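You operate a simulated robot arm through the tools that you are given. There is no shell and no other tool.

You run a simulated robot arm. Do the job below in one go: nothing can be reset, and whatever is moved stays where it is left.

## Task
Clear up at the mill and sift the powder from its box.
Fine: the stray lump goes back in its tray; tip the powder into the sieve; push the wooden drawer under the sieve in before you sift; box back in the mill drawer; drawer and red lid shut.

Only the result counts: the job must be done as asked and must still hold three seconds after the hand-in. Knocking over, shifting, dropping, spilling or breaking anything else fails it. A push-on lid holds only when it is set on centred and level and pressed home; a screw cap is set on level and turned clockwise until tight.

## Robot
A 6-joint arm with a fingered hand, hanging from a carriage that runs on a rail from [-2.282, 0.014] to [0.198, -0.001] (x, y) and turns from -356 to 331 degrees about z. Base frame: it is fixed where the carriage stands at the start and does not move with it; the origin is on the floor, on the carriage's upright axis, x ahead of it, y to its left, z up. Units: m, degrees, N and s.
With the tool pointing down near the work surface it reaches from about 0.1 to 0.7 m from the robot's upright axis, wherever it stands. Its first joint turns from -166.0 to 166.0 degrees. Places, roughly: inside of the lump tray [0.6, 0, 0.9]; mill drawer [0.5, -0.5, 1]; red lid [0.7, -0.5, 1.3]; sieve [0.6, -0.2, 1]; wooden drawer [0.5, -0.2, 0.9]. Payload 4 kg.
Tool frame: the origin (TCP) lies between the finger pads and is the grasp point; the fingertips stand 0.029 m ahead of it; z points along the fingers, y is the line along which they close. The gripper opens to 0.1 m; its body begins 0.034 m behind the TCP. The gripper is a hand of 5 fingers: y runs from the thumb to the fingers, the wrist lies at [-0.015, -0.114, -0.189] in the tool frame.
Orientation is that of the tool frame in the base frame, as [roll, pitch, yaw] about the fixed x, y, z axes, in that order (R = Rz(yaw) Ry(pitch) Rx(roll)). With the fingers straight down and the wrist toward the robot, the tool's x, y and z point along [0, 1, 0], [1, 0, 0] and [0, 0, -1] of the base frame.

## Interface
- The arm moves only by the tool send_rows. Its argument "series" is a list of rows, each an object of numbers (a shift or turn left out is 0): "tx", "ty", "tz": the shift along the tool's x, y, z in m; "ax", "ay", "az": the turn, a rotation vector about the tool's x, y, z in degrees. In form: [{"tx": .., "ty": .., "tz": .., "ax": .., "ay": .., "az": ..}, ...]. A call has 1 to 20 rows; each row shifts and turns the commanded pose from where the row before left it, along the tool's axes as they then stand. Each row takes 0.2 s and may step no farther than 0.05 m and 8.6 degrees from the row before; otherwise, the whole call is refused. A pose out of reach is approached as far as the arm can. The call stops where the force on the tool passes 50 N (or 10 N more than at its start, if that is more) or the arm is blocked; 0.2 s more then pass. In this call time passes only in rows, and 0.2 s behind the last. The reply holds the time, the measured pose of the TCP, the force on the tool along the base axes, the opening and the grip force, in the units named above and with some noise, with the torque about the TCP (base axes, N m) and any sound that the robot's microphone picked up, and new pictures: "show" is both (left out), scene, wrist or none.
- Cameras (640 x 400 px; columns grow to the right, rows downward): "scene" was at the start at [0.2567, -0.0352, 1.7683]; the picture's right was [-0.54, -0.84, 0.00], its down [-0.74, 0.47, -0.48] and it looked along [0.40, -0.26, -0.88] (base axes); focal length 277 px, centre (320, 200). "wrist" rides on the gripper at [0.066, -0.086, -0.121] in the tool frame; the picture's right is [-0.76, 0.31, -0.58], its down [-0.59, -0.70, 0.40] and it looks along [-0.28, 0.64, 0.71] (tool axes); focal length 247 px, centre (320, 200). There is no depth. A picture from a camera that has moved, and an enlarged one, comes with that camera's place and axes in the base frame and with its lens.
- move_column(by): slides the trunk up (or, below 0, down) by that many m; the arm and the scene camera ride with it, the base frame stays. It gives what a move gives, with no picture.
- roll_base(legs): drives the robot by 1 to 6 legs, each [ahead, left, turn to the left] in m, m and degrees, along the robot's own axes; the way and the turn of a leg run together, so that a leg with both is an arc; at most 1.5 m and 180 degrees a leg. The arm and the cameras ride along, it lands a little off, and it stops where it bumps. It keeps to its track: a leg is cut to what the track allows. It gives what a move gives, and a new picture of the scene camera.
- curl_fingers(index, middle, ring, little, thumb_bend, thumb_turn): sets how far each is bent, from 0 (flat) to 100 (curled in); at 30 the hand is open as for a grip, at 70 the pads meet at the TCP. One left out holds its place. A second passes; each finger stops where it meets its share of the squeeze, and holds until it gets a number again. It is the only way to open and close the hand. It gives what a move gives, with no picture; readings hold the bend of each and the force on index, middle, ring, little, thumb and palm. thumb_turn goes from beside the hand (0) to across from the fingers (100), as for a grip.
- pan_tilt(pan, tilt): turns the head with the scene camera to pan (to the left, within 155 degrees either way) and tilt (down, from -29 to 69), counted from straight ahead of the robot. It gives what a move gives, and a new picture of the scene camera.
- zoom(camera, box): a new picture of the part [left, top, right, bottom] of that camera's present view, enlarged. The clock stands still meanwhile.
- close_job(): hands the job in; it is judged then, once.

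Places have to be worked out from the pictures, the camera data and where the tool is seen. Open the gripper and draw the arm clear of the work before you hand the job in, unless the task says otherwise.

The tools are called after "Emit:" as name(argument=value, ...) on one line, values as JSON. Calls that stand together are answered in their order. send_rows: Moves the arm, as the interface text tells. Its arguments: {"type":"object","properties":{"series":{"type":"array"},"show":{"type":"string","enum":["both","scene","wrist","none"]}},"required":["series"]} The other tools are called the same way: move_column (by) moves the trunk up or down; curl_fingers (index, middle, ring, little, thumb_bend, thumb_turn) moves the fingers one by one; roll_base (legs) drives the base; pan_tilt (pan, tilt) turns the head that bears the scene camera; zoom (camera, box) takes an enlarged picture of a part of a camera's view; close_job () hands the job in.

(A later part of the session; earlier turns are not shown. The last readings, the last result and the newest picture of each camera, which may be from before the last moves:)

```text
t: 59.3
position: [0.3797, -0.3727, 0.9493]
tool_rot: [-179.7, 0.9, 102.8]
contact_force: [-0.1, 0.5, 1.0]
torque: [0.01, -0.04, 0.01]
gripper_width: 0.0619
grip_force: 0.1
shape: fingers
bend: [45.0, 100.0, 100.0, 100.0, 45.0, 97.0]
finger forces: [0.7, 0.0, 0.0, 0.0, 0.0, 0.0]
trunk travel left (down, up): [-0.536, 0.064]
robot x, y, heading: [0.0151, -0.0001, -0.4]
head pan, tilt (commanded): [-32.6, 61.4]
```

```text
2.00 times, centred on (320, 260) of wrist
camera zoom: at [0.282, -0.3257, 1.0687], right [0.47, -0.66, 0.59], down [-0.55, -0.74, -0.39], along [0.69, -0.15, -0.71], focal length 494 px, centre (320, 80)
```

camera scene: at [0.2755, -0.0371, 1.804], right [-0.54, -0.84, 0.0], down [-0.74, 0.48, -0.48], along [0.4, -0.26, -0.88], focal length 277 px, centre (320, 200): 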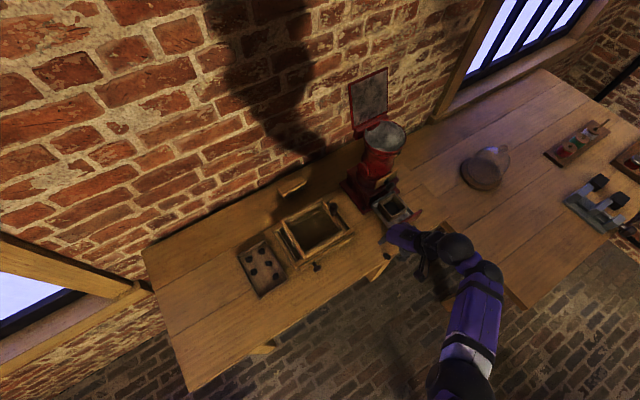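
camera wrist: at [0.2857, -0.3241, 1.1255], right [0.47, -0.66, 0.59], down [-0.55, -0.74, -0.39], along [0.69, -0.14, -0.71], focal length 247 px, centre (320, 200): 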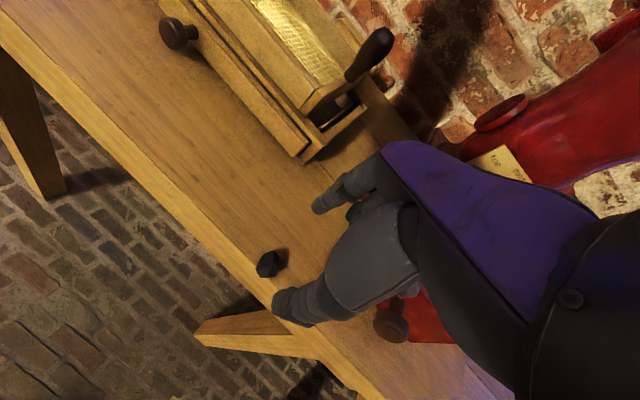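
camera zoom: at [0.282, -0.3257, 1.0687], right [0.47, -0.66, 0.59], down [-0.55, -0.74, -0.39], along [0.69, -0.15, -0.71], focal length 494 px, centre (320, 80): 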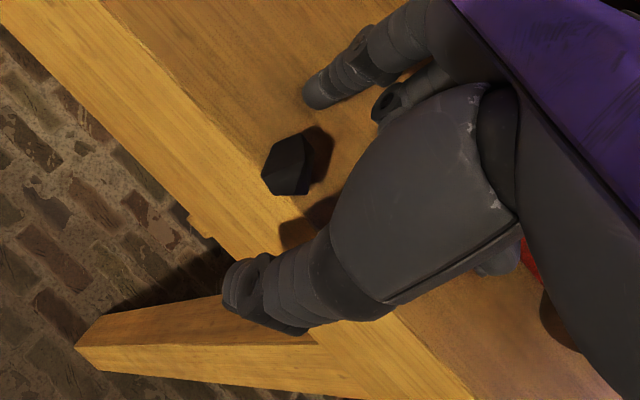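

Index just grazes the table. I raise 2 mm and bring the thumb in against the lump's front first, so it cannot slide off the edge.

Emit:
send_rows(series=[{"tz": -0.002}, {}], show="none")

Emit:
curl_fingers(thumb_bend=60)

Emit:
zoom(camera="wrist", box=[200, 160, 440, 360])

```text
t: 59.9
position: [0.3815, -0.3727, 0.9524]
tool_rot: [-179.8, 1.0, 102.9]
contact_force: [0.3, 0.1, 1.5]
torque: [-0.03, 0.0, 0.0]
gripper_width: 0.0621
grip_force: 0.1
shape: fingers
bend: [45.0, 100.0, 100.0, 100.0, 45.0, 97.0]
finger forces: [0.0, 0.1, 0.0, 0.0, 0.0, 0.0]
trunk travel left (down, up): [-0.536, 0.064]
robot x, y, heading: [0.0141, -0.0044, -0.5]
head pan, tilt (commanded): [-32.6, 61.4]
```

```text
t: 60.9
position: [0.3808, -0.3726, 0.9505]
tool_rot: [-179.8, 0.9, 102.9]
contact_force: [1.0, -1.0, -0.3]
torque: [-0.03, -0.02, 0.01]
gripper_width: 0.0439
grip_force: 0.2
shape: fingers
bend: [45.0, 100.0, 100.0, 100.0, 60.0, 99.0]
finger forces: [0.1, 0.1, 0.1, 0.0, 0.0, 0.0]
trunk travel left (down, up): [-0.536, 0.064]
robot x, y, heading: [0.0212, -0.0024, -0.4]
head pan, tilt (commanded): [-32.6, 61.4]
```

```text
2.00 times, centred on (320, 260) of wrist
camera zoom: at [0.2821, -0.3254, 1.0707], right [0.47, -0.66, 0.59], down [-0.55, -0.74, -0.39], along [0.69, -0.15, -0.71], focal length 494 px, centre (320, 80)
```

zoom: 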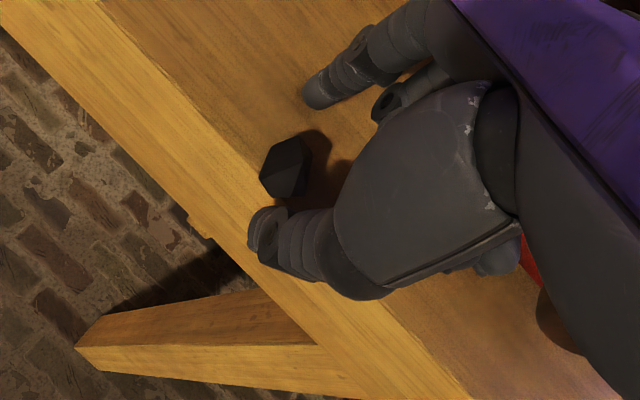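

Thumb now guards the front of the lump. I bring the index in gradually.

Emit:
curl_fingers(index=60, thumb_bend=62)

Emit:
zoom(camera="wrist", box=[200, 160, 440, 360])

```text
t: 61.9
position: [0.3808, -0.3722, 0.9499]
tool_rot: [-179.8, 0.9, 102.7]
contact_force: [-0.1, 0.4, -0.1]
torque: [0.02, 0.0, 0.02]
gripper_width: 0.0239
grip_force: 0.7
shape: fingers
bend: [59.0, 100.0, 100.0, 100.0, 62.0, 99.0]
finger forces: [0.2, 0.0, 0.0, 0.0, 0.4, 0.0]
trunk travel left (down, up): [-0.536, 0.064]
robot x, y, heading: [0.0169, -0.0011, -0.4]
head pan, tilt (commanded): [-32.6, 61.4]
```

```text
2.00 times, centred on (320, 260) of wrist
camera zoom: at [0.2821, -0.3254, 1.0707], right [0.47, -0.66, 0.59], down [-0.55, -0.74, -0.39], along [0.69, -0.15, -0.71], focal length 494 px, centre (320, 80)
```

zoom: 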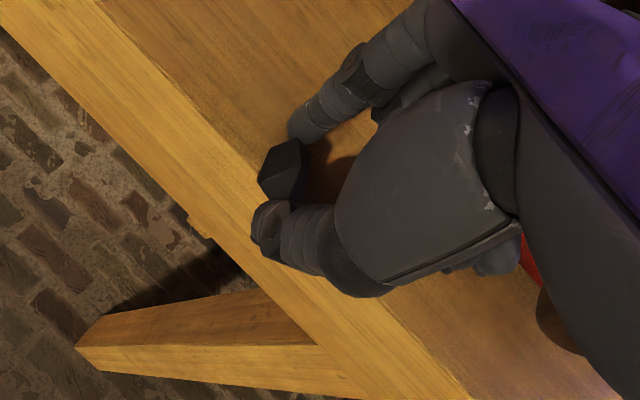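

Both index and thumb touch the lump (opening 0.024 ≈ its width) and it's on the line between them. I increase the squeeze gently.

Emit:
curl_fingers(index=65, thumb_bend=67)

Emit:
zoom(camera="wrist", box=[200, 160, 440, 360])

```text
t: 62.9
position: [0.3809, -0.3728, 0.9493]
tool_rot: [-179.8, 0.8, 102.8]
contact_force: [0.5, -0.3, 0.5]
torque: [0.0, -0.02, 0.03]
gripper_width: 0.021
grip_force: 2.2
shape: fingers
bend: [61.0, 100.0, 100.0, 100.0, 64.0, 100.0]
finger forces: [3.1, 0.0, 0.0, 0.1, 2.8, 0.0]
trunk travel left (down, up): [-0.536, 0.064]
robot x, y, heading: [0.017, -0.0005, -0.7]
head pan, tilt (commanded): [-32.6, 61.4]
```

```text
2.00 times, centred on (320, 260) of wrist
camera zoom: at [0.2821, -0.3254, 1.0707], right [0.47, -0.66, 0.59], down [-0.55, -0.74, -0.39], along [0.69, -0.15, -0.71], focal length 494 px, centre (320, 80)
```

zoom: 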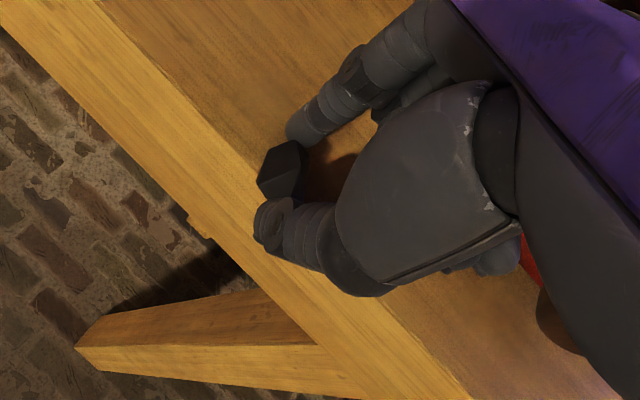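

Solid grip: ~3 N on index and thumb, width 0.021. I lift slowly and check.

Emit:
send_rows(series=[{"tz": -0.005}, {"tz": -0.01}, {"tz": -0.01}, {}], show="none")

Emit:
zoom(camera="wrist", box=[200, 160, 440, 360])

```text
t: 63.9
position: [0.3798, -0.3713, 0.9753]
tool_rot: [-179.8, 1.0, 102.9]
contact_force: [1.0, -0.9, 0.1]
torque: [-0.01, 0.01, 0.01]
gripper_width: 0.021
grip_force: 3.2
shape: fingers
bend: [61.0, 100.0, 100.0, 100.0, 64.0, 100.0]
finger forces: [3.1, 0.0, 0.0, 0.1, 2.8, 0.1]
trunk travel left (down, up): [-0.536, 0.064]
robot x, y, heading: [0.0217, -0.0004, -0.5]
head pan, tilt (commanded): [-32.6, 61.4]
```

```text
2.00 times, centred on (320, 260) of wrist
camera zoom: at [0.2809, -0.3244, 1.0957], right [0.47, -0.66, 0.59], down [-0.55, -0.74, -0.39], along [0.69, -0.15, -0.71], focal length 494 px, centre (320, 80)
```

zoom: 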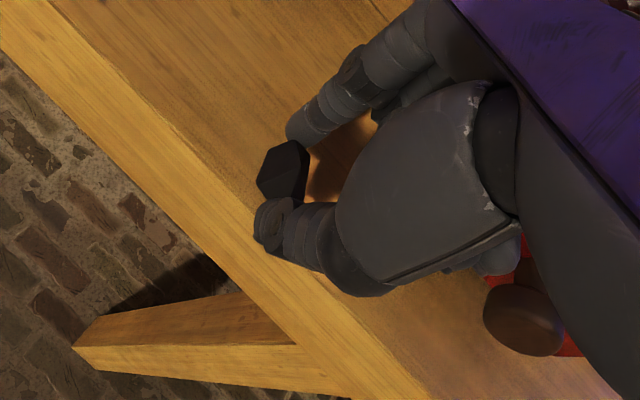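

The lump is held. I raise further and carry it left in front of the stand, gently, toward the tray.

Emit:
send_rows(series=[{"tz": -0.015}, {"tz": -0.02}, {"tz": -0.01, "tx": 0.015}, {"tx": 0.028, "ty": 0.005}, {"tx": 0.032, "ty": 0.006}, {"tx": 0.032, "ty": 0.006}, {"tx": 0.032, "ty": 0.006}, {"tx": 0.032, "ty": 0.006}, {"tx": 0.032, "ty": 0.006}, {"tx": 0.032, "ty": 0.006}, {"tx": 0.032, "ty": 0.006}, {"tx": 0.032, "ty": 0.006}, {"tx": 0.032, "ty": 0.006}, {"tx": 0.02, "ty": 0.004}, {}])

```text
t: 67.1
position: [0.3643, -0.0138, 1.0156]
tool_rot: [-179.7, 0.9, 102.7]
contact_force: [-1.4, 0.5, 0.1]
torque: [-0.03, -0.01, -0.02]
gripper_width: 0.0209
grip_force: 2.3
shape: fingers
bend: [61.0, 100.0, 100.0, 100.0, 64.0, 100.0]
finger forces: [2.9, 0.1, 0.1, 0.0, 2.6, 0.0]
trunk travel left (down, up): [-0.536, 0.064]
robot x, y, heading: [0.0222, -0.0021, -0.6]
head pan, tilt (commanded): [-32.6, 61.4]
camera scene: at [0.2755, -0.037, 1.804], right [-0.54, -0.84, 0.0], down [-0.74, 0.48, -0.48], along [0.4, -0.26, -0.88], focal length 277 px, centre (320, 200)
camera wrist: at [0.2659, 0.033, 1.1354], right [0.47, -0.66, 0.59], down [-0.55, -0.74, -0.39], along [0.69, -0.15, -0.71], focal length 247 px, centre (320, 200)
```

scene: 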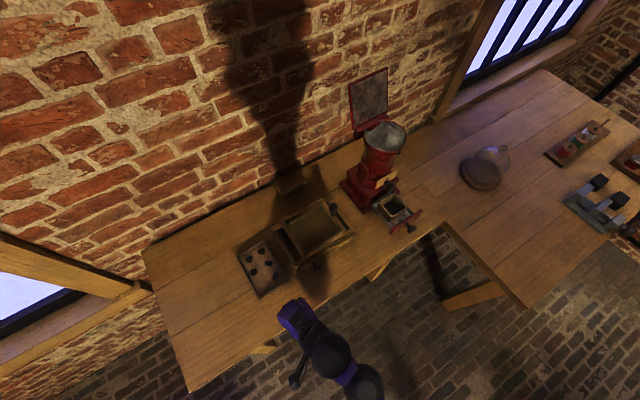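
wrist: 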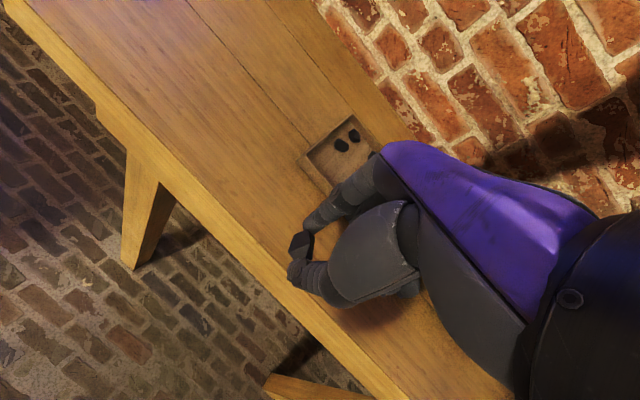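

Still gripped. I turn the hand to yaw ~50 here, then move over the tray's free spot at height.

Emit:
send_rows(series=[{"az": 7.5}, {"az": 7.5}, {"az": 7.5}, {"az": 7.5}, {"az": 7.5}, {"az": 7.5}, {"az": 7.5}, {"tx": 0.018, "ty": 0.018}, {"tx": 0.022, "ty": 0.022}, {"tx": 0.022, "ty": 0.022}, {"tx": 0.022, "ty": 0.022}, {"tx": 0.02, "ty": 0.018}, {}])

Emit:
zoom(camera="wrist", box=[160, 120, 480, 360])

Emit:
zoom(camera="scene", box=[220, 210, 340, 310])

```text
t: 69.9
position: [0.51, 0.0012, 1.0139]
tool_rot: [179.4, 0.7, 50.3]
contact_force: [0.4, 0.3, -0.5]
torque: [-0.03, 0.01, 0.01]
gripper_width: 0.0208
grip_force: 2.5
shape: fingers
bend: [62.0, 100.0, 100.0, 100.0, 64.0, 100.0]
finger forces: [2.7, 0.0, 0.0, 0.0, 2.6, 0.0]
trunk travel left (down, up): [-0.536, 0.064]
robot x, y, heading: [0.0198, 0.0006, -0.3]
head pan, tilt (commanded): [-32.6, 61.4]
camera scene: at [0.2755, -0.037, 1.804], right [-0.54, -0.84, 0.0], down [-0.74, 0.48, -0.48], along [0.4, -0.26, -0.88], focal length 277 px, centre (320, 200)
camera wrist: at [0.4854, 0.109, 1.1333], right [-0.25, -0.77, 0.59], down [-0.92, -0.01, -0.4], along [0.31, -0.64, -0.7], focal length 247 px, centre (320, 200)
```

scene: 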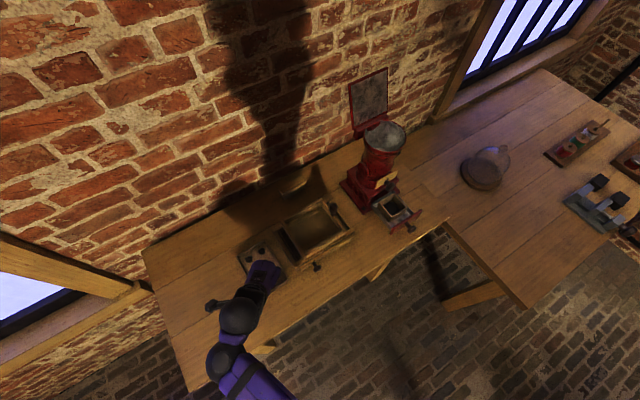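
wrist: 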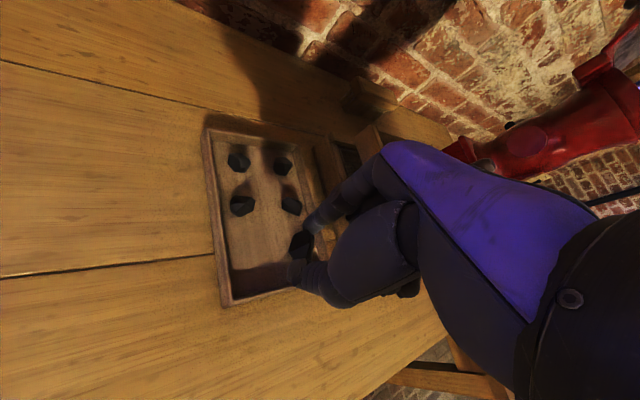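

```text
1.67 times, centred on (320, 240) of wrist
camera zoom: at [0.4854, 0.109, 1.1333], right [-0.25, -0.77, 0.59], down [-0.92, -0.01, -0.4], along [0.31, -0.64, -0.7], focal length 412 px, centre (320, 133)
```

zoom: 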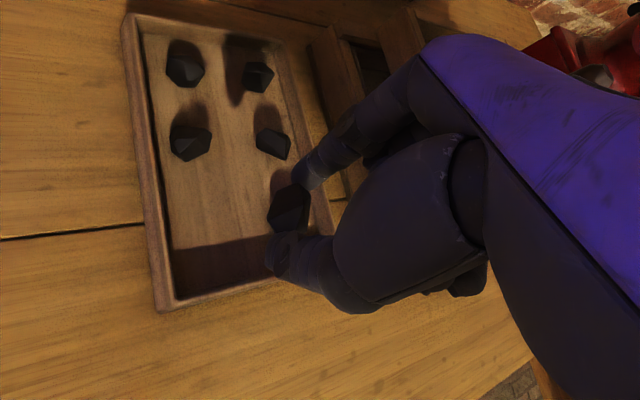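

```text
4.00 times, centred on (280, 260) of scene
camera zoom: at [0.2755, -0.037, 1.804], right [-0.54, -0.84, 0.0], down [-0.74, 0.48, -0.48], along [0.4, -0.26, -0.88], focal length 1108 px, centre (480, -40)
```

zoom: 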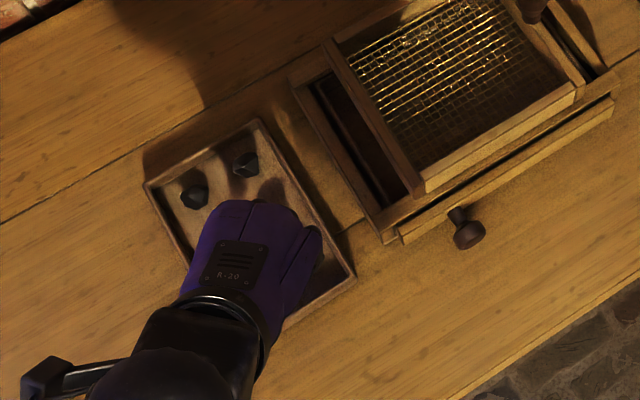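

The tray is clearly visible; the free place is at its front-left. I turn to yaw ~68 for clearance from the stand, shift so the lump hangs over ≈[0.529, 0.008], and lower partway.

Emit:
send_rows(series=[{"az": -6}, {"az": -6}, {"az": -6, "tx": 0.004, "ty": 0.015}, {"tz": 0.015}, {"tz": 0.015}, {}])

Emit:
zoom(camera="wrist", box=[160, 120, 480, 360])

Emit:
zoom(camera="scene", box=[230, 220, 320, 300])

```text
t: 71.3
position: [0.5244, -0.0042, 0.985]
tool_rot: [179.5, 0.8, 68.3]
contact_force: [0.0, 0.6, -0.3]
torque: [0.0, 0.01, -0.01]
gripper_width: 0.0205
grip_force: 2.0
shape: fingers
bend: [62.0, 100.0, 100.0, 100.0, 64.0, 100.0]
finger forces: [2.8, 0.1, 0.1, 0.0, 2.5, 0.1]
trunk travel left (down, up): [-0.536, 0.064]
robot x, y, heading: [0.0208, 0.0002, -0.6]
head pan, tilt (commanded): [-32.6, 61.4]
camera scene: at [0.2755, -0.0371, 1.804], right [-0.54, -0.84, 0.0], down [-0.74, 0.48, -0.48], along [0.4, -0.26, -0.88], focal length 277 px, centre (320, 200)
camera wrist: at [0.4676, 0.0903, 1.105], right [0.01, -0.81, 0.59], down [-0.87, -0.29, -0.39], along [0.49, -0.51, -0.7], focal length 247 px, centre (320, 200)
```

scene: 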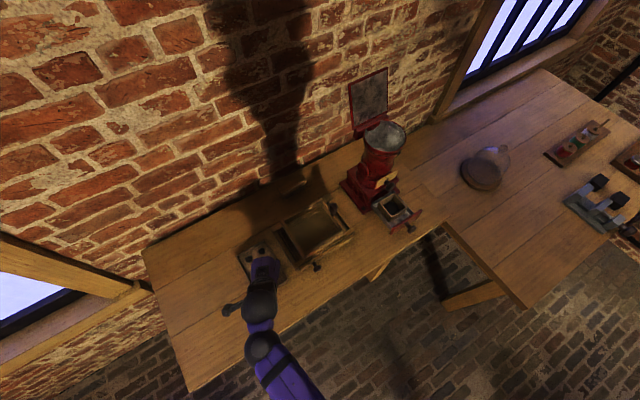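
wrist: 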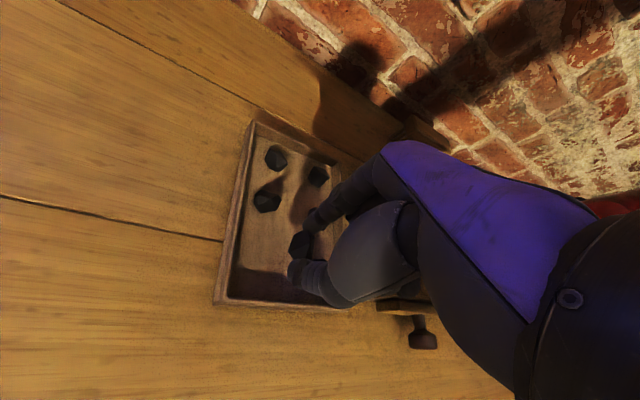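

```text
1.67 times, centred on (320, 240) of wrist
camera zoom: at [0.4676, 0.0903, 1.105], right [0.01, -0.81, 0.59], down [-0.87, -0.29, -0.39], along [0.49, -0.51, -0.7], focal length 412 px, centre (320, 133)
```

zoom: 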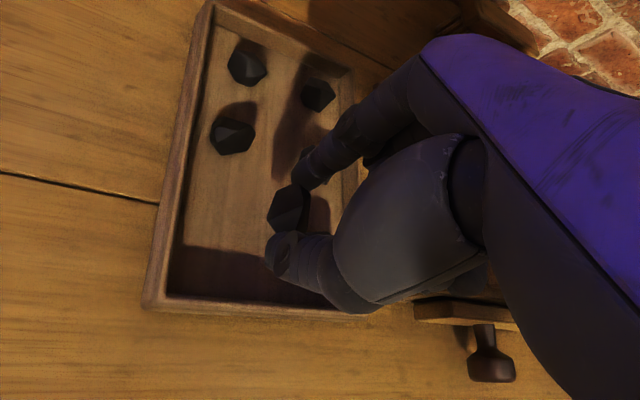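

```text
5.00 times, centred on (275, 260) of scene
camera zoom: at [0.2755, -0.0371, 1.804], right [-0.54, -0.84, 0.0], down [-0.74, 0.48, -0.48], along [0.4, -0.26, -0.88], focal length 1385 px, centre (545, -100)
```

zoom: 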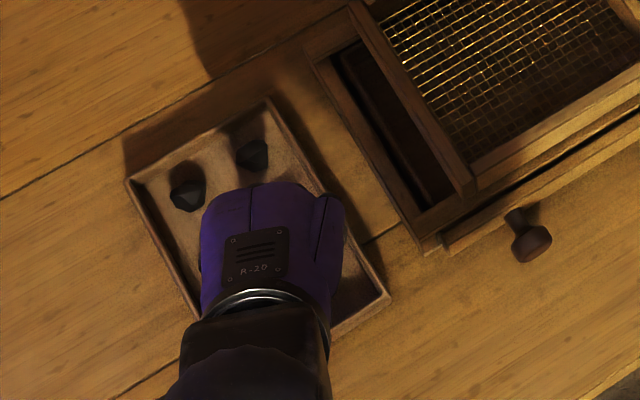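

The lump would land at ≈[0.527, 0.003], inside the free area; I shift 4–5 mm left and lower to just above the tray floor.

Emit:
send_rows(series=[{"tx": 0.005, "ty": 0.001}, {"tz": 0.012}, {"tz": 0.01}, {}], show="none")

Emit:
zoom(camera="wrist", box=[180, 120, 420, 300])

```text
t: 72.3
position: [0.5266, -0.0006, 0.9635]
tool_rot: [179.5, 0.9, 68.3]
contact_force: [-0.8, 0.0, 0.2]
torque: [0.02, -0.04, 0.01]
gripper_width: 0.0205
grip_force: 2.7
shape: fingers
bend: [62.0, 100.0, 100.0, 100.0, 64.0, 100.0]
finger forces: [2.6, 0.0, 0.0, 0.0, 2.4, 0.0]
trunk travel left (down, up): [-0.536, 0.064]
robot x, y, heading: [0.016, -0.0005, -0.6]
head pan, tilt (commanded): [-32.6, 61.4]
```

```text
2.22 times, centred on (300, 210) of wrist
camera zoom: at [0.4705, 0.0939, 1.0824], right [0.0, -0.81, 0.59], down [-0.87, -0.29, -0.39], along [0.49, -0.51, -0.7], focal length 549 px, centre (364, 178)
```

zoom: 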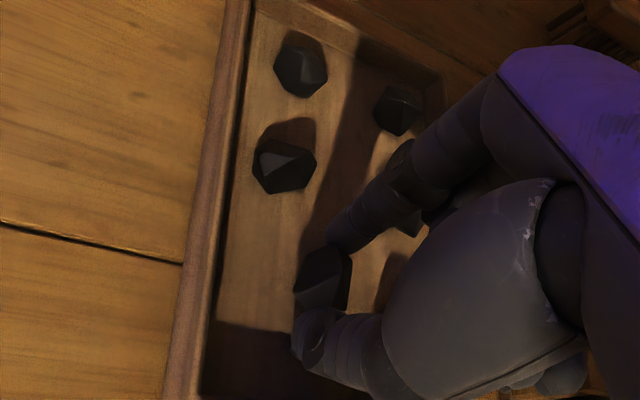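

Good clearance all round. I lower 4 mm more, then check contact.

Emit:
send_rows(series=[{"tz": 0.004}, {}], show="none")

```text
t: 72.9
position: [0.5258, -0.0006, 0.9596]
tool_rot: [179.6, 0.7, 68.3]
contact_force: [-0.6, 0.2, 0.2]
torque: [-0.01, 0.06, -0.01]
gripper_width: 0.0208
grip_force: 3.1
shape: fingers
bend: [62.0, 100.0, 100.0, 100.0, 64.0, 100.0]
finger forces: [2.6, 0.0, 0.1, 0.1, 2.4, 0.0]
trunk travel left (down, up): [-0.536, 0.064]
robot x, y, heading: [0.0176, 0.0005, -0.3]
head pan, tilt (commanded): [-32.6, 61.4]
```

No contact yet; another 3 mm down.

Emit:
send_rows(series=[{"tz": 0.003}, {}], show="none")

```text
t: 73.5
position: [0.53, -0.0024, 0.9563]
tool_rot: [179.3, 0.7, 68.3]
contact_force: [-3.9, 1.5, 16.4]
torque: [0.28, 0.47, 0.0]
gripper_width: 0.021
grip_force: 10.5
shape: fingers
bend: [63.0, 100.0, 100.0, 100.0, 65.0, 100.0]
finger forces: [1.8, 0.1, 0.0, 0.0, 19.2, 0.0]
trunk travel left (down, up): [-0.536, 0.064]
robot x, y, heading: [0.0197, -0.0001, -0.5]
head pan, tilt (commanded): [-32.6, 61.4]
```

The thumb tip reached the tray floor. I raise 2 mm to unload and open the index (and then the thumb slightly) to release the lump.

Emit:
send_rows(series=[{"tz": -0.002}, {}], show="none")

Emit:
curl_fingers(index=54)

Emit:
zoom(camera="wrist", box=[180, 120, 420, 300])

```text
t: 74.1
position: [0.5277, -0.0012, 0.9584]
tool_rot: [179.7, 0.7, 68.3]
contact_force: [-1.7, 0.4, 7.5]
torque: [0.11, 0.16, 0.01]
gripper_width: 0.0204
grip_force: 6.5
shape: fingers
bend: [62.0, 100.0, 100.0, 100.0, 65.0, 100.0]
finger forces: [2.9, 0.0, 0.0, 0.0, 10.3, 0.0]
trunk travel left (down, up): [-0.536, 0.064]
robot x, y, heading: [0.0179, -0.0009, -0.4]
head pan, tilt (commanded): [-32.6, 61.4]
```

```text
t: 75.1
position: [0.5286, -0.0015, 0.957]
tool_rot: [179.8, 0.9, 68.3]
contact_force: [-0.1, 0.2, -0.1]
torque: [0.06, -0.03, -0.01]
gripper_width: 0.0242
grip_force: 0.0
shape: fingers
bend: [54.0, 100.0, 100.0, 100.0, 67.0, 100.0]
finger forces: [0.1, 0.1, 0.0, 0.1, 0.1, 0.1]
trunk travel left (down, up): [-0.536, 0.064]
robot x, y, heading: [0.0202, -0.0022, -0.5]
head pan, tilt (commanded): [-32.6, 61.4]
```

```text
2.22 times, centred on (300, 210) of wrist
camera zoom: at [0.471, 0.0936, 1.0768], right [0.01, -0.81, 0.59], down [-0.87, -0.29, -0.39], along [0.49, -0.51, -0.7], focal length 549 px, centre (364, 178)
```

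zoom: 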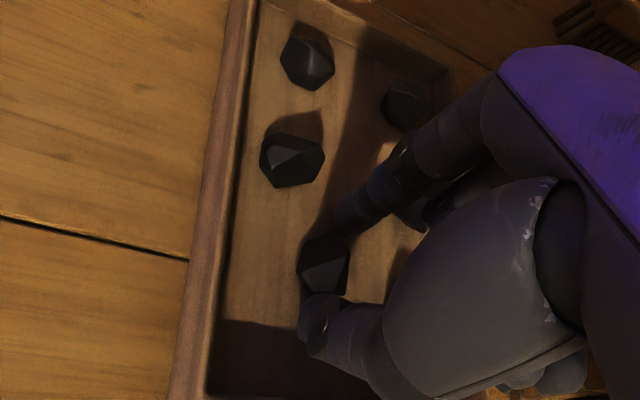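

Forces are zero, so the lump is free. I open a bit more and lift straight up.

Emit:
curl_fingers(index=51, thumb_bend=63)

Emit:
send_rows(series=[{"tz": -0.01}, {"tz": -0.02}, {"tz": -0.03}, {}])

Emit:
zoom(camera="wrist", box=[160, 120, 420, 320])

```text
t: 76.1
position: [0.527, -0.0005, 0.9582]
tool_rot: [179.6, 0.9, 68.3]
contact_force: [0.7, -0.1, 1.3]
torque: [0.02, 0.02, 0.02]
gripper_width: 0.0316
grip_force: 0.1
shape: fingers
bend: [51.0, 100.0, 100.0, 100.0, 63.0, 100.0]
finger forces: [0.1, 0.0, 0.0, 0.0, 0.4, 0.0]
trunk travel left (down, up): [-0.536, 0.064]
robot x, y, heading: [0.0181, 0.0019, -0.6]
head pan, tilt (commanded): [-32.6, 61.4]
```

```text
t: 77.1
position: [0.5259, -0.0002, 1.0171]
tool_rot: [179.6, 0.8, 68.3]
contact_force: [0.1, 0.4, -0.1]
torque: [-0.02, 0.02, -0.01]
gripper_width: 0.0322
grip_force: 0.1
shape: fingers
bend: [51.0, 100.0, 100.0, 100.0, 63.0, 100.0]
finger forces: [0.0, 0.0, 0.0, 0.0, 0.1, 0.1]
trunk travel left (down, up): [-0.536, 0.064]
robot x, y, heading: [0.0189, 0.0013, -0.6]
head pan, tilt (commanded): [-32.6, 61.4]
camera scene: at [0.2755, -0.037, 1.804], right [-0.54, -0.84, 0.0], down [-0.74, 0.48, -0.48], along [0.4, -0.26, -0.88], focal length 277 px, centre (320, 200)
camera wrist: at [0.4702, 0.0949, 1.1366], right [0.01, -0.81, 0.59], down [-0.87, -0.29, -0.39], along [0.49, -0.51, -0.7], focal length 247 px, centre (320, 200)
```

scene: 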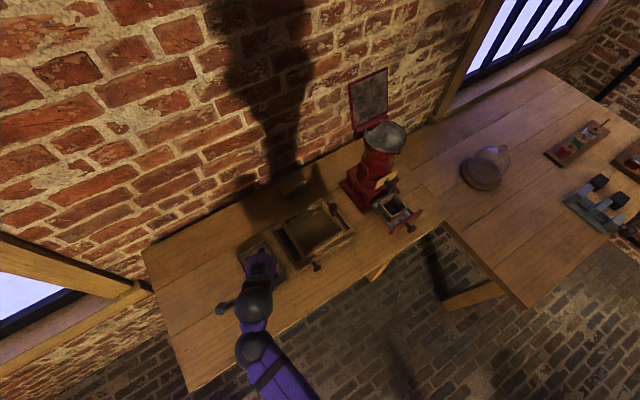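
wrist: 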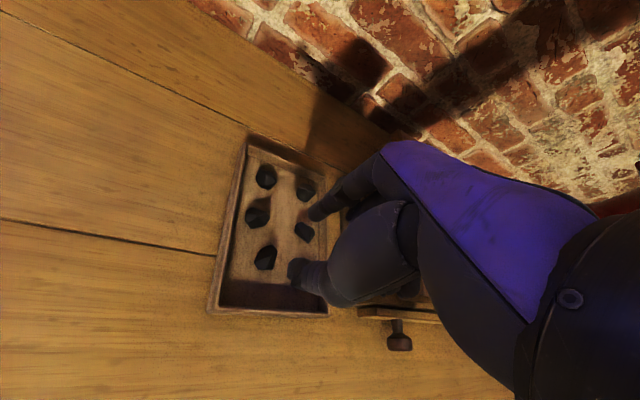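

```text
2.00 times, centred on (290, 220) of wrist
camera zoom: at [0.4702, 0.0949, 1.1366], right [0.01, -0.81, 0.59], down [-0.87, -0.29, -0.39], along [0.49, -0.51, -0.7], focal length 494 px, centre (380, 160)
```

zoom: 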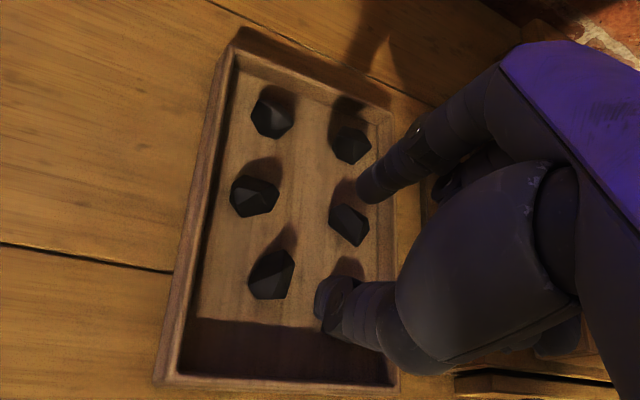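

All six lumps are accounted for in the tray (one is behind the thumb). Next the powder box: I take close-ups of the mill drawer and box with the arm out of the way.

Emit:
zoom(camera="scene", box=[360, 170, 440, 240])

Emit:
zoom(camera="scene", box=[270, 185, 370, 275])

Emit:
zoom(camera="scene", box=[220, 220, 320, 300])

```text
5.71 times, centred on (400, 205) of scene
camera zoom: at [0.2755, -0.037, 1.804], right [-0.54, -0.84, 0.0], down [-0.74, 0.48, -0.48], along [0.4, -0.26, -0.88], focal length 1583 px, centre (-137, 171)
```

zoom: 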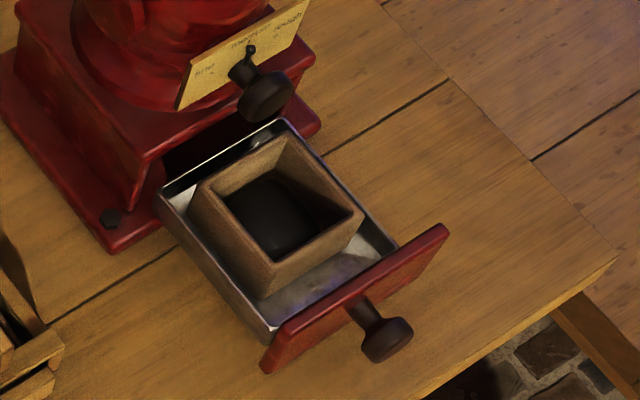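

```text
4.44 times, centred on (320, 230) of scene
camera zoom: at [0.2755, -0.037, 1.804], right [-0.54, -0.84, 0.0], down [-0.74, 0.48, -0.48], along [0.4, -0.26, -0.88], focal length 1231 px, centre (320, 67)
```

zoom: 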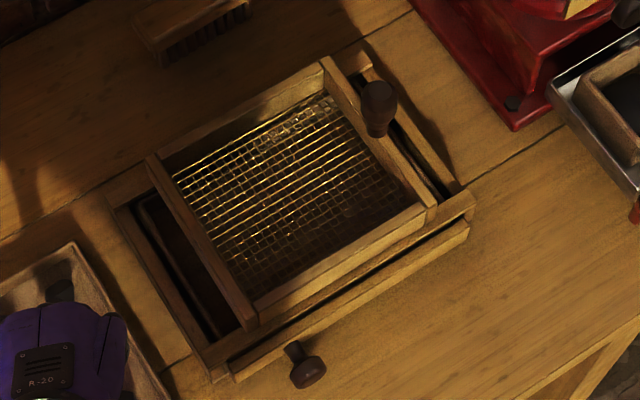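

```text
5.00 times, centred on (270, 260) of scene
camera zoom: at [0.2755, -0.037, 1.804], right [-0.54, -0.84, 0.0], down [-0.74, 0.48, -0.48], along [0.4, -0.26, -0.88], focal length 1385 px, centre (570, -100)
```

zoom: 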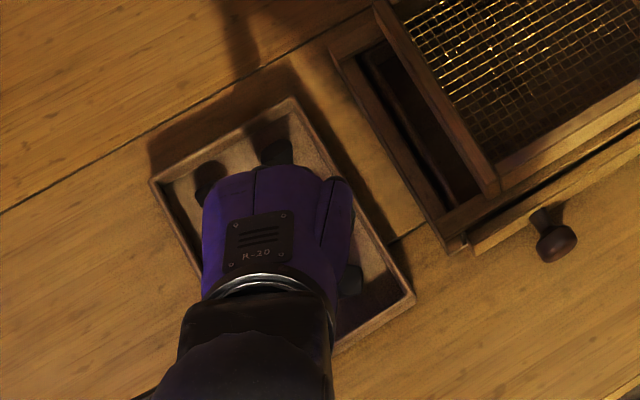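

Lump placed; everything else looks undisturbed. Before picking the box I want to test, with the empty hand in free air, whether the wrist can tip ~110° about the thumb–finger axis. I raise the trunk and move to a free spot.

Emit:
move_column(by=0.064)

Emit:
send_rows(series=[{"ty": -0.03, "tx": 0.0}, {"ty": -0.04, "tx": -0.02}, {"ty": -0.03, "tx": -0.03}, {}], show="none")

```text
t: 78.1
position: [0.5278, 0.0003, 1.0817]
tool_rot: [179.6, 0.9, 68.3]
contact_force: [-0.3, -0.5, -0.1]
torque: [0.02, 0.02, 0.01]
gripper_width: 0.0321
grip_force: 0.0
shape: fingers
bend: [51.0, 100.0, 100.0, 100.0, 63.0, 100.0]
finger forces: [0.1, 0.0, 0.1, 0.0, 0.0, 0.0]
trunk travel left (down, up): [-0.6, 0.0]
robot x, y, heading: [0.0187, 0.0031, -0.3]
head pan, tilt (commanded): [-32.6, 61.4]
```

```text
t: 79.1
position: [0.4155, -0.0097, 1.0819]
tool_rot: [179.5, 0.8, 68.3]
contact_force: [-0.4, -0.6, 0.6]
torque: [-0.02, 0.01, -0.04]
gripper_width: 0.0322
grip_force: 0.0
shape: fingers
bend: [51.0, 100.0, 100.0, 100.0, 63.0, 100.0]
finger forces: [0.0, 0.0, 0.0, 0.0, 0.1, 0.1]
trunk travel left (down, up): [-0.6, 0.0]
robot x, y, heading: [0.0212, -0.0021, -0.6]
head pan, tilt (commanded): [-32.6, 61.4]
```

Now I move to [0.417, -0.205] (same relation to the robot as the sieve will have after driving forward) and try tipping about tool y in the positive sense.

Emit:
send_rows(series=[{"tx": -0.036, "ty": 0.0144}, {"tx": -0.036, "ty": 0.0144}, {"tx": -0.036, "ty": 0.0144}, {"tx": -0.036, "ty": 0.0144}, {"tx": -0.037, "ty": 0.0144}, {"ay": 8}, {"ay": 8}, {"ay": 8}, {"ay": 8}, {"ay": 8}, {"ay": 8}, {"ay": 8}, {}])

```text
t: 81.9
position: [0.4145, -0.2042, 1.0841]
tool_rot: [179.3, -55.2, 68.9]
contact_force: [0.2, -0.6, -0.1]
torque: [0.02, -0.03, 0.0]
gripper_width: 0.0324
grip_force: 0.0
shape: fingers
bend: [51.0, 100.0, 100.0, 100.0, 63.0, 100.0]
finger forces: [0.0, 0.0, 0.1, 0.1, 0.0, 0.1]
trunk travel left (down, up): [-0.6, 0.0]
robot x, y, heading: [0.0175, -0.0013, -0.6]
head pan, tilt (commanded): [-32.6, 61.4]
camera scene: at [0.2755, -0.0371, 1.868], right [-0.54, -0.84, 0.0], down [-0.74, 0.48, -0.48], along [0.4, -0.26, -0.88], focal length 277 px, centre (320, 200)
camera wrist: at [0.3107, -0.2295, 1.2062], right [-0.05, -0.96, -0.29], down [-0.65, 0.25, -0.72], along [0.76, 0.16, -0.63], focal length 247 px, centre (320, 200)
```

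scene: 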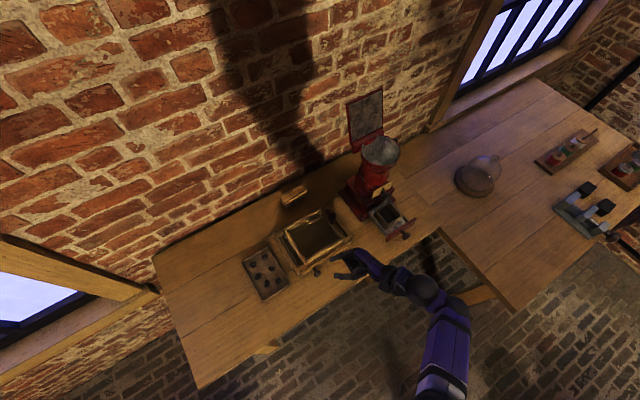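
wrist: 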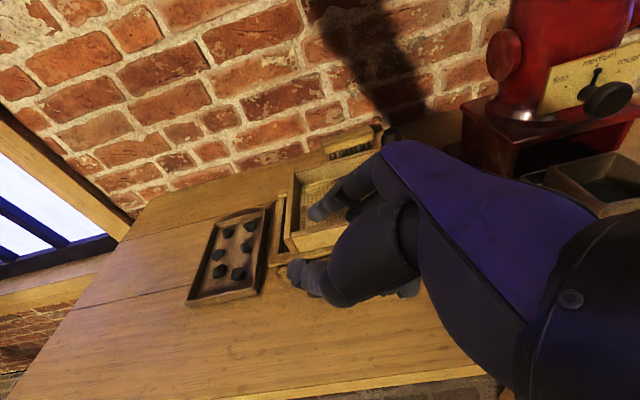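

56° works with no reach problem (and the picture confirms six lumps in the tray). I continue tipping to see the limit.

Emit:
send_rows(series=[{"ay": 8}, {"ay": 8}, {"ay": 8}, {"ay": 8}, {"ay": 8}, {"ay": 8}, {"ay": 8}, {"ay": 8}, {}])

```text
t: 83.9
position: [0.4116, -0.1938, 1.0952]
tool_rot: [179.3, -71.0, 69.0]
contact_force: [0.5, 0.0, 0.5]
torque: [0.0, -0.01, 0.01]
gripper_width: 0.0325
grip_force: 0.0
shape: fingers
bend: [51.0, 100.0, 100.0, 100.0, 63.0, 100.0]
finger forces: [0.0, 0.0, 0.0, 0.0, 0.1, 0.0]
out of reach, approached as far as the arm can: row 2, 3, 4, 5, 6, 7, 8
trunk travel left (down, up): [-0.6, 0.0]
robot x, y, heading: [0.0196, 0.0027, -0.4]
head pan, tilt (commanded): [-32.6, 61.4]
camera scene: at [0.2755, -0.037, 1.868], right [-0.54, -0.84, 0.0], down [-0.74, 0.48, -0.48], along [0.4, -0.26, -0.88], focal length 277 px, centre (320, 200)
camera wrist: at [0.2959, -0.2486, 1.1947], right [-0.01, -0.85, -0.53], down [-0.58, 0.43, -0.69], along [0.81, 0.3, -0.5], focal length 247 px, centre (320, 200)
```

scene: 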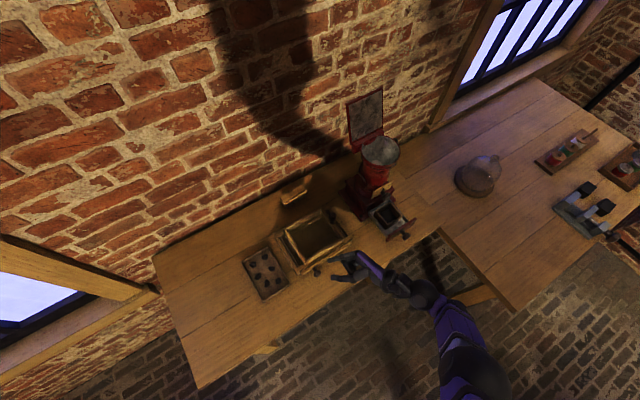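
wrist: 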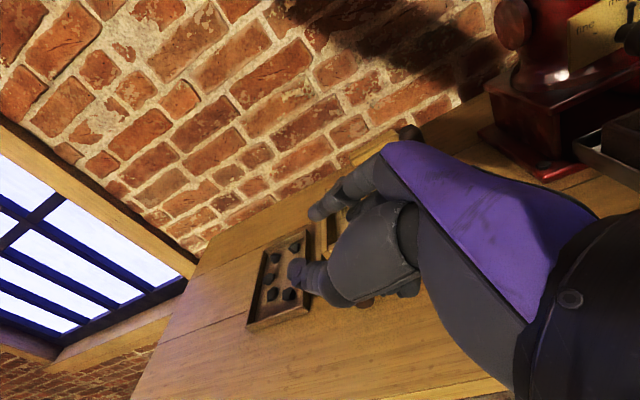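

This direction stops at about 72°. I tip back and then test the opposite direction.

Emit:
send_rows(series=[{"ay": -8}, {"ay": -8}, {"ay": -8}, {"ay": -8}, {"ay": -8}, {"ay": -8}, {"ay": -8}, {"ay": -8}, {}], show="none")

```text
t: 85.9
position: [0.4156, -0.1946, 1.0898]
tool_rot: [179.7, -7.0, 68.3]
contact_force: [0.3, -0.6, -0.1]
torque: [0.01, 0.01, 0.01]
gripper_width: 0.0325
grip_force: 0.1
shape: fingers
bend: [51.0, 100.0, 100.0, 100.0, 63.0, 100.0]
finger forces: [0.1, 0.1, 0.0, 0.0, 0.0, 0.0]
out of reach, approached as far as the arm can: row 1
trunk travel left (down, up): [-0.6, 0.0]
robot x, y, heading: [0.0201, 0.0005, -0.3]
head pan, tilt (commanded): [-32.6, 61.4]
```

Back near level (commands continue from the reached pose). Now the opposite tipping direction.

Emit:
send_rows(series=[{"ay": -8}, {"ay": -8}, {"ay": -8}, {"ay": -8}, {"ay": -8}, {"ay": -8}, {"ay": -8}, {"ay": -8}, {"ay": -8}, {"ay": -8}, {"ay": -8}, {"ay": -8}, {"ay": -8}, {"ay": -8}, {"ay": -8}, {"ay": -8}, {}])

```text
t: 89.5
position: [0.3605, -0.3097, 1.1992]
tool_rot: [0.1, 59.0, -111.4]
contact_force: [-0.4, -0.3, 0.5]
torque: [-0.01, 0.02, 0.0]
gripper_width: 0.0326
grip_force: 0.1
shape: fingers
bend: [51.0, 100.0, 100.0, 100.0, 63.0, 100.0]
finger forces: [0.0, 0.1, 0.0, 0.0, 0.1, 0.1]
out of reach, approached as far as the arm can: row 11, 12, 13, 14, 15, 16
trunk travel left (down, up): [-0.6, 0.0]
robot x, y, heading: [0.0172, -0.0001, -0.6]
head pan, tilt (commanded): [-32.6, 61.4]
camera scene: at [0.2755, -0.0371, 1.868], right [-0.54, -0.84, 0.0], down [-0.74, 0.48, -0.48], along [0.4, -0.26, -0.88], focal length 277 px, centre (320, 200)
camera wrist: at [0.3059, -0.2126, 1.0802], right [0.61, 0.71, 0.35], down [-0.67, 0.22, 0.71], along [0.42, -0.67, 0.61], focal length 247 px, centre (320, 200)
```

scene: 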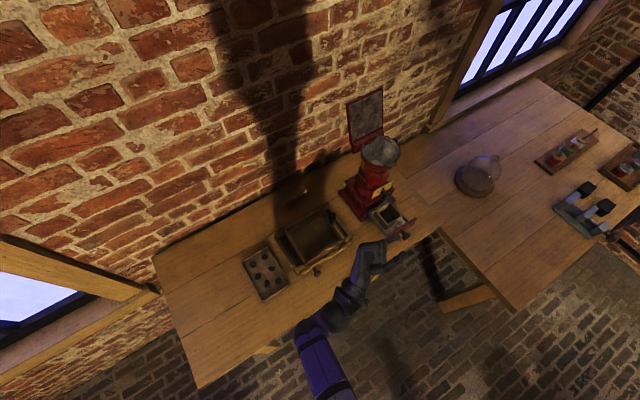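
wrist: 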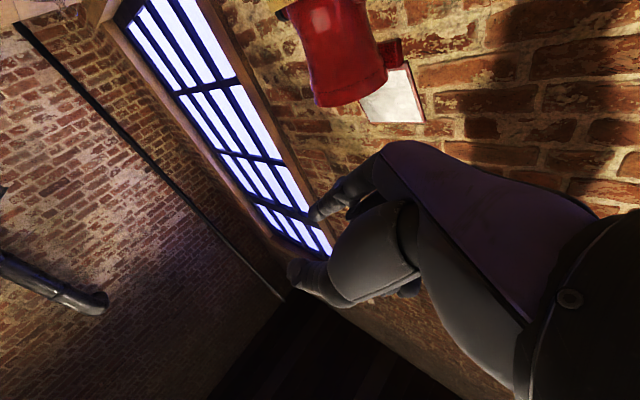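

The negative direction reaches ~120°, though the arm had to move higher for it; lowering the trunk should allow it at sieve height. I tip back to level and set up a dry run at the equivalent relative position.

Emit:
send_rows(series=[{"ay": 8}, {"ay": 8}, {"ay": 8}, {"ay": 8}, {"ay": 8}, {"ay": 8}, {"ay": 8}, {"ay": 8}, {"ay": 8}, {"ay": 8}, {"ay": 8}, {"ay": 8}, {"ay": 8}, {"ay": 8}, {"ay": 8}, {}], show="none")

```text
t: 92.9
position: [0.3954, -0.3197, 1.2133]
tool_rot: [175.2, 11.1, 67.9]
contact_force: [-0.4, 0.5, 0.1]
torque: [-0.02, -0.03, -0.01]
gripper_width: 0.0324
grip_force: 0.1
shape: fingers
bend: [51.0, 100.0, 100.0, 100.0, 63.0, 100.0]
finger forces: [0.0, 0.0, 0.1, 0.0, 0.0, 0.0]
out of reach, approached as far as the arm can: row 13, 14, 15
trunk travel left (down, up): [-0.6, 0.0]
robot x, y, heading: [0.0177, 0.0017, -0.4]
head pan, tilt (commanded): [-32.6, 61.4]
```

I lower the hand and level it, then turn to yaw ~80.

Emit:
send_rows(series=[{"tz": 0.04}, {"tz": 0.04, "ay": 5.5}, {"ay": 5.5, "tz": 0.03}, {"ax": 4.8}, {"az": -6}, {"az": -6}, {}], show="none")

```text
t: 94.5
position: [0.3962, -0.3383, 1.1047]
tool_rot: [-179.9, 0.2, 80.9]
contact_force: [-0.2, -0.1, 0.6]
torque: [0.01, 0.0, 0.0]
gripper_width: 0.0324
grip_force: 0.0
shape: fingers
bend: [51.0, 100.0, 100.0, 100.0, 63.0, 100.0]
finger forces: [0.0, 0.1, 0.0, 0.0, 0.0, 0.0]
trunk travel left (down, up): [-0.6, 0.0]
robot x, y, heading: [0.0221, 0.0006, -0.6]
head pan, tilt (commanded): [-32.6, 61.4]
```

Level at yaw 81. I move to the dry-run point [0.405, -0.205], then lower the trunk 7 cm and bring the arm back up as far as it goes.

Emit:
send_rows(series=[{"tx": 0.033, "ty": -0.003}, {"tx": 0.033, "ty": -0.003}, {"tx": 0.033, "ty": -0.003}, {"tx": 0.033, "ty": -0.003}, {}], show="none")

Emit:
move_column(by=-0.07)

Emit:
send_rows(series=[{"tz": -0.03}, {"tz": -0.03}, {}], show="none")

```text
t: 95.7
position: [0.4068, -0.2063, 1.1058]
tool_rot: [-179.8, 0.1, 80.8]
contact_force: [-0.1, -0.6, 0.1]
torque: [-0.01, 0.02, -0.03]
gripper_width: 0.0326
grip_force: 0.0
shape: fingers
bend: [51.0, 100.0, 100.0, 100.0, 63.0, 100.0]
finger forces: [0.0, 0.0, 0.1, 0.0, 0.0, 0.0]
trunk travel left (down, up): [-0.6, 0.0]
robot x, y, heading: [0.0182, 0.0032, -0.3]
head pan, tilt (commanded): [-32.6, 61.4]
```

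```text
t: 96.8
position: [0.406, -0.2063, 1.0346]
tool_rot: [-179.8, 0.1, 80.8]
contact_force: [-0.5, 0.1, 1.0]
torque: [-0.01, 0.04, 0.0]
gripper_width: 0.0326
grip_force: 0.1
shape: fingers
bend: [51.0, 100.0, 100.0, 100.0, 63.0, 100.0]
finger forces: [0.0, 0.0, 0.0, 0.0, 0.1, 0.0]
trunk travel left (down, up): [-0.53, 0.07]
robot x, y, heading: [0.0159, 0.0003, -0.3]
head pan, tilt (commanded): [-32.6, 61.4]
```

```text
t: 97.6
position: [0.4073, -0.2072, 1.0939]
tool_rot: [-179.8, 0.1, 80.8]
contact_force: [-0.8, 0.0, 0.7]
torque: [-0.03, -0.03, -0.01]
gripper_width: 0.0325
grip_force: 0.2
shape: fingers
bend: [51.0, 100.0, 100.0, 100.0, 63.0, 100.0]
finger forces: [0.1, 0.0, 0.0, 0.0, 0.0, 0.0]
trunk travel left (down, up): [-0.53, 0.07]
robot x, y, heading: [0.0169, -0.0013, -0.3]
head pan, tilt (commanded): [-32.6, 61.4]
```

Level at z=1.094 works with the lower trunk. Now the dry-run tipping of -112°.

Emit:
send_rows(series=[{"ay": -8}, {"ay": -8}, {"ay": -8}, {"ay": -8}, {"ay": -8}, {"ay": -8}, {"ay": -8}, {"ay": -8}, {"ay": -8}, {"ay": -8}, {"ay": -8}, {"ay": -8}, {"ay": -8}, {"ay": -8}, {}])

```text
t: 100.8
position: [0.4171, -0.206, 1.0989]
tool_rot: [4.7, 74.0, -94.4]
contact_force: [-0.8, 0.0, -0.8]
torque: [0.0, 0.01, -0.02]
gripper_width: 0.0324
grip_force: 0.0
shape: fingers
bend: [51.0, 100.0, 100.0, 100.0, 63.0, 100.0]
finger forces: [0.0, 0.1, 0.0, 0.1, 0.0, 0.0]
out of reach, approached as far as the arm can: row 2, 3
trunk travel left (down, up): [-0.53, 0.07]
robot x, y, heading: [0.0187, -0.0001, -0.5]
head pan, tilt (commanded): [-32.6, 61.4]
camera scene: at [0.2755, -0.037, 1.798], right [-0.54, -0.84, 0.0], down [-0.74, 0.48, -0.48], along [0.4, -0.26, -0.88], focal length 277 px, centre (320, 200)
camera wrist: at [0.3486, -0.097, 1.0014], right [0.41, 0.71, 0.58], down [-0.74, -0.11, 0.66], along [0.53, -0.7, 0.48], focal length 247 px, centre (320, 200)
```

scene: 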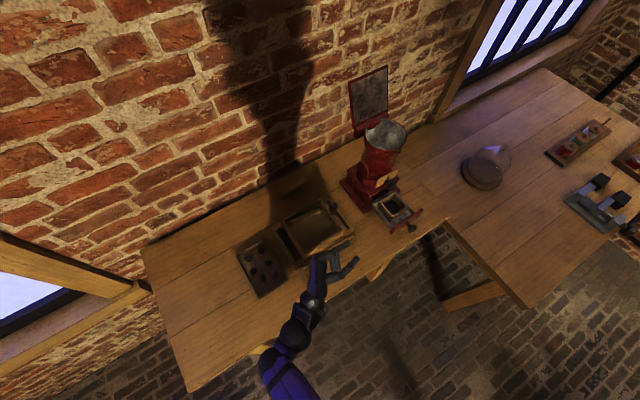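
wrist: 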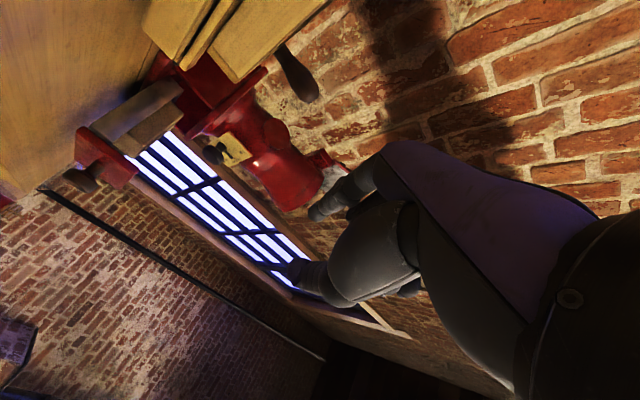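

The tipping works: ~106° with the TCP nearly unmoved at z≈1.10. I test a little further for the limit.

Emit:
send_rows(series=[{"ay": -8}, {"ay": -8}, {"ay": -8}, {}], show="scene")

Emit:
zoom(camera="scene", box=[240, 190, 420, 340])

```text
t: 101.8
position: [0.4053, -0.2334, 1.1521]
tool_rot: [1.4, 50.1, -97.7]
contact_force: [-1.6, 0.1, -0.3]
torque: [-0.02, 0.0, 0.0]
gripper_width: 0.0323
grip_force: 0.0
shape: fingers
bend: [51.0, 100.0, 100.0, 100.0, 63.0, 100.0]
finger forces: [0.0, 0.0, 0.0, 0.0, 0.0, 0.0]
out of reach, approached as far as the arm can: row 1, 2, 3
trunk travel left (down, up): [-0.53, 0.07]
robot x, y, heading: [0.0181, -0.0004, -0.3]
head pan, tilt (commanded): [-32.6, 61.4]
camera scene: at [0.2755, -0.0371, 1.798], right [-0.54, -0.84, 0.0], down [-0.74, 0.48, -0.48], along [0.4, -0.26, -0.88], focal length 277 px, centre (320, 200)
```

scene: 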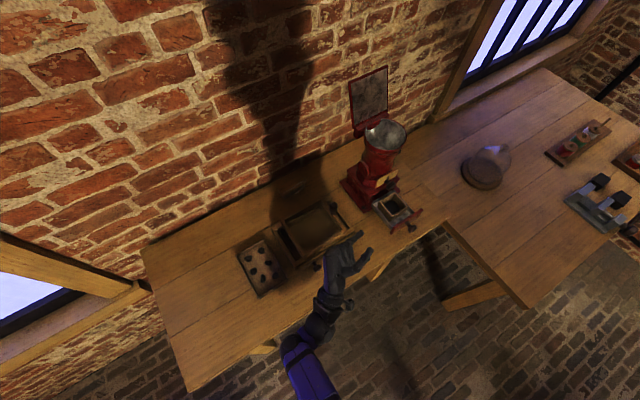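

```text
2.67 times, centred on (330, 265) of scene
camera zoom: at [0.2755, -0.0371, 1.798], right [-0.54, -0.84, 0.0], down [-0.74, 0.48, -0.48], along [0.4, -0.26, -0.88], focal length 739 px, centre (293, 27)
```

zoom: 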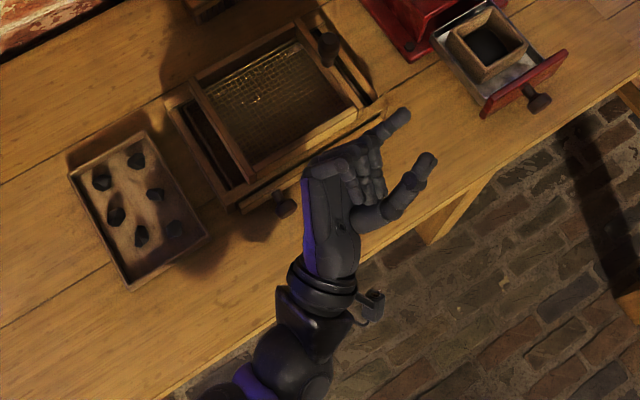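

Good: up to 130° is possible with some upward drift. I level the hand again and prepare to go for the box.

Emit:
send_rows(series=[{"ay": 8}, {"ay": 8}, {"ay": 8}, {"ay": 8}, {"ay": 8}, {"ay": 8}, {"ay": 8}, {"ay": 8}, {"ay": 8}, {"ay": 8}, {"ay": 8}, {"ay": 8}, {"ay": 8}, {"ay": 8}, {"ay": 8}, {}], show="none")

```text
t: 105.2
position: [0.4108, -0.2378, 1.1564]
tool_rot: [177.7, 20.7, 80.4]
contact_force: [0.2, -0.4, -0.2]
torque: [0.01, -0.01, 0.03]
gripper_width: 0.0325
grip_force: 0.1
shape: fingers
bend: [51.0, 100.0, 100.0, 100.0, 63.0, 100.0]
finger forces: [0.0, 0.0, 0.1, 0.0, 0.0, 0.0]
out of reach, approached as far as the arm can: row 14, 15
trunk travel left (down, up): [-0.53, 0.07]
robot x, y, heading: [0.0182, 0.0003, -0.6]
head pan, tilt (commanded): [-32.6, 61.4]
```

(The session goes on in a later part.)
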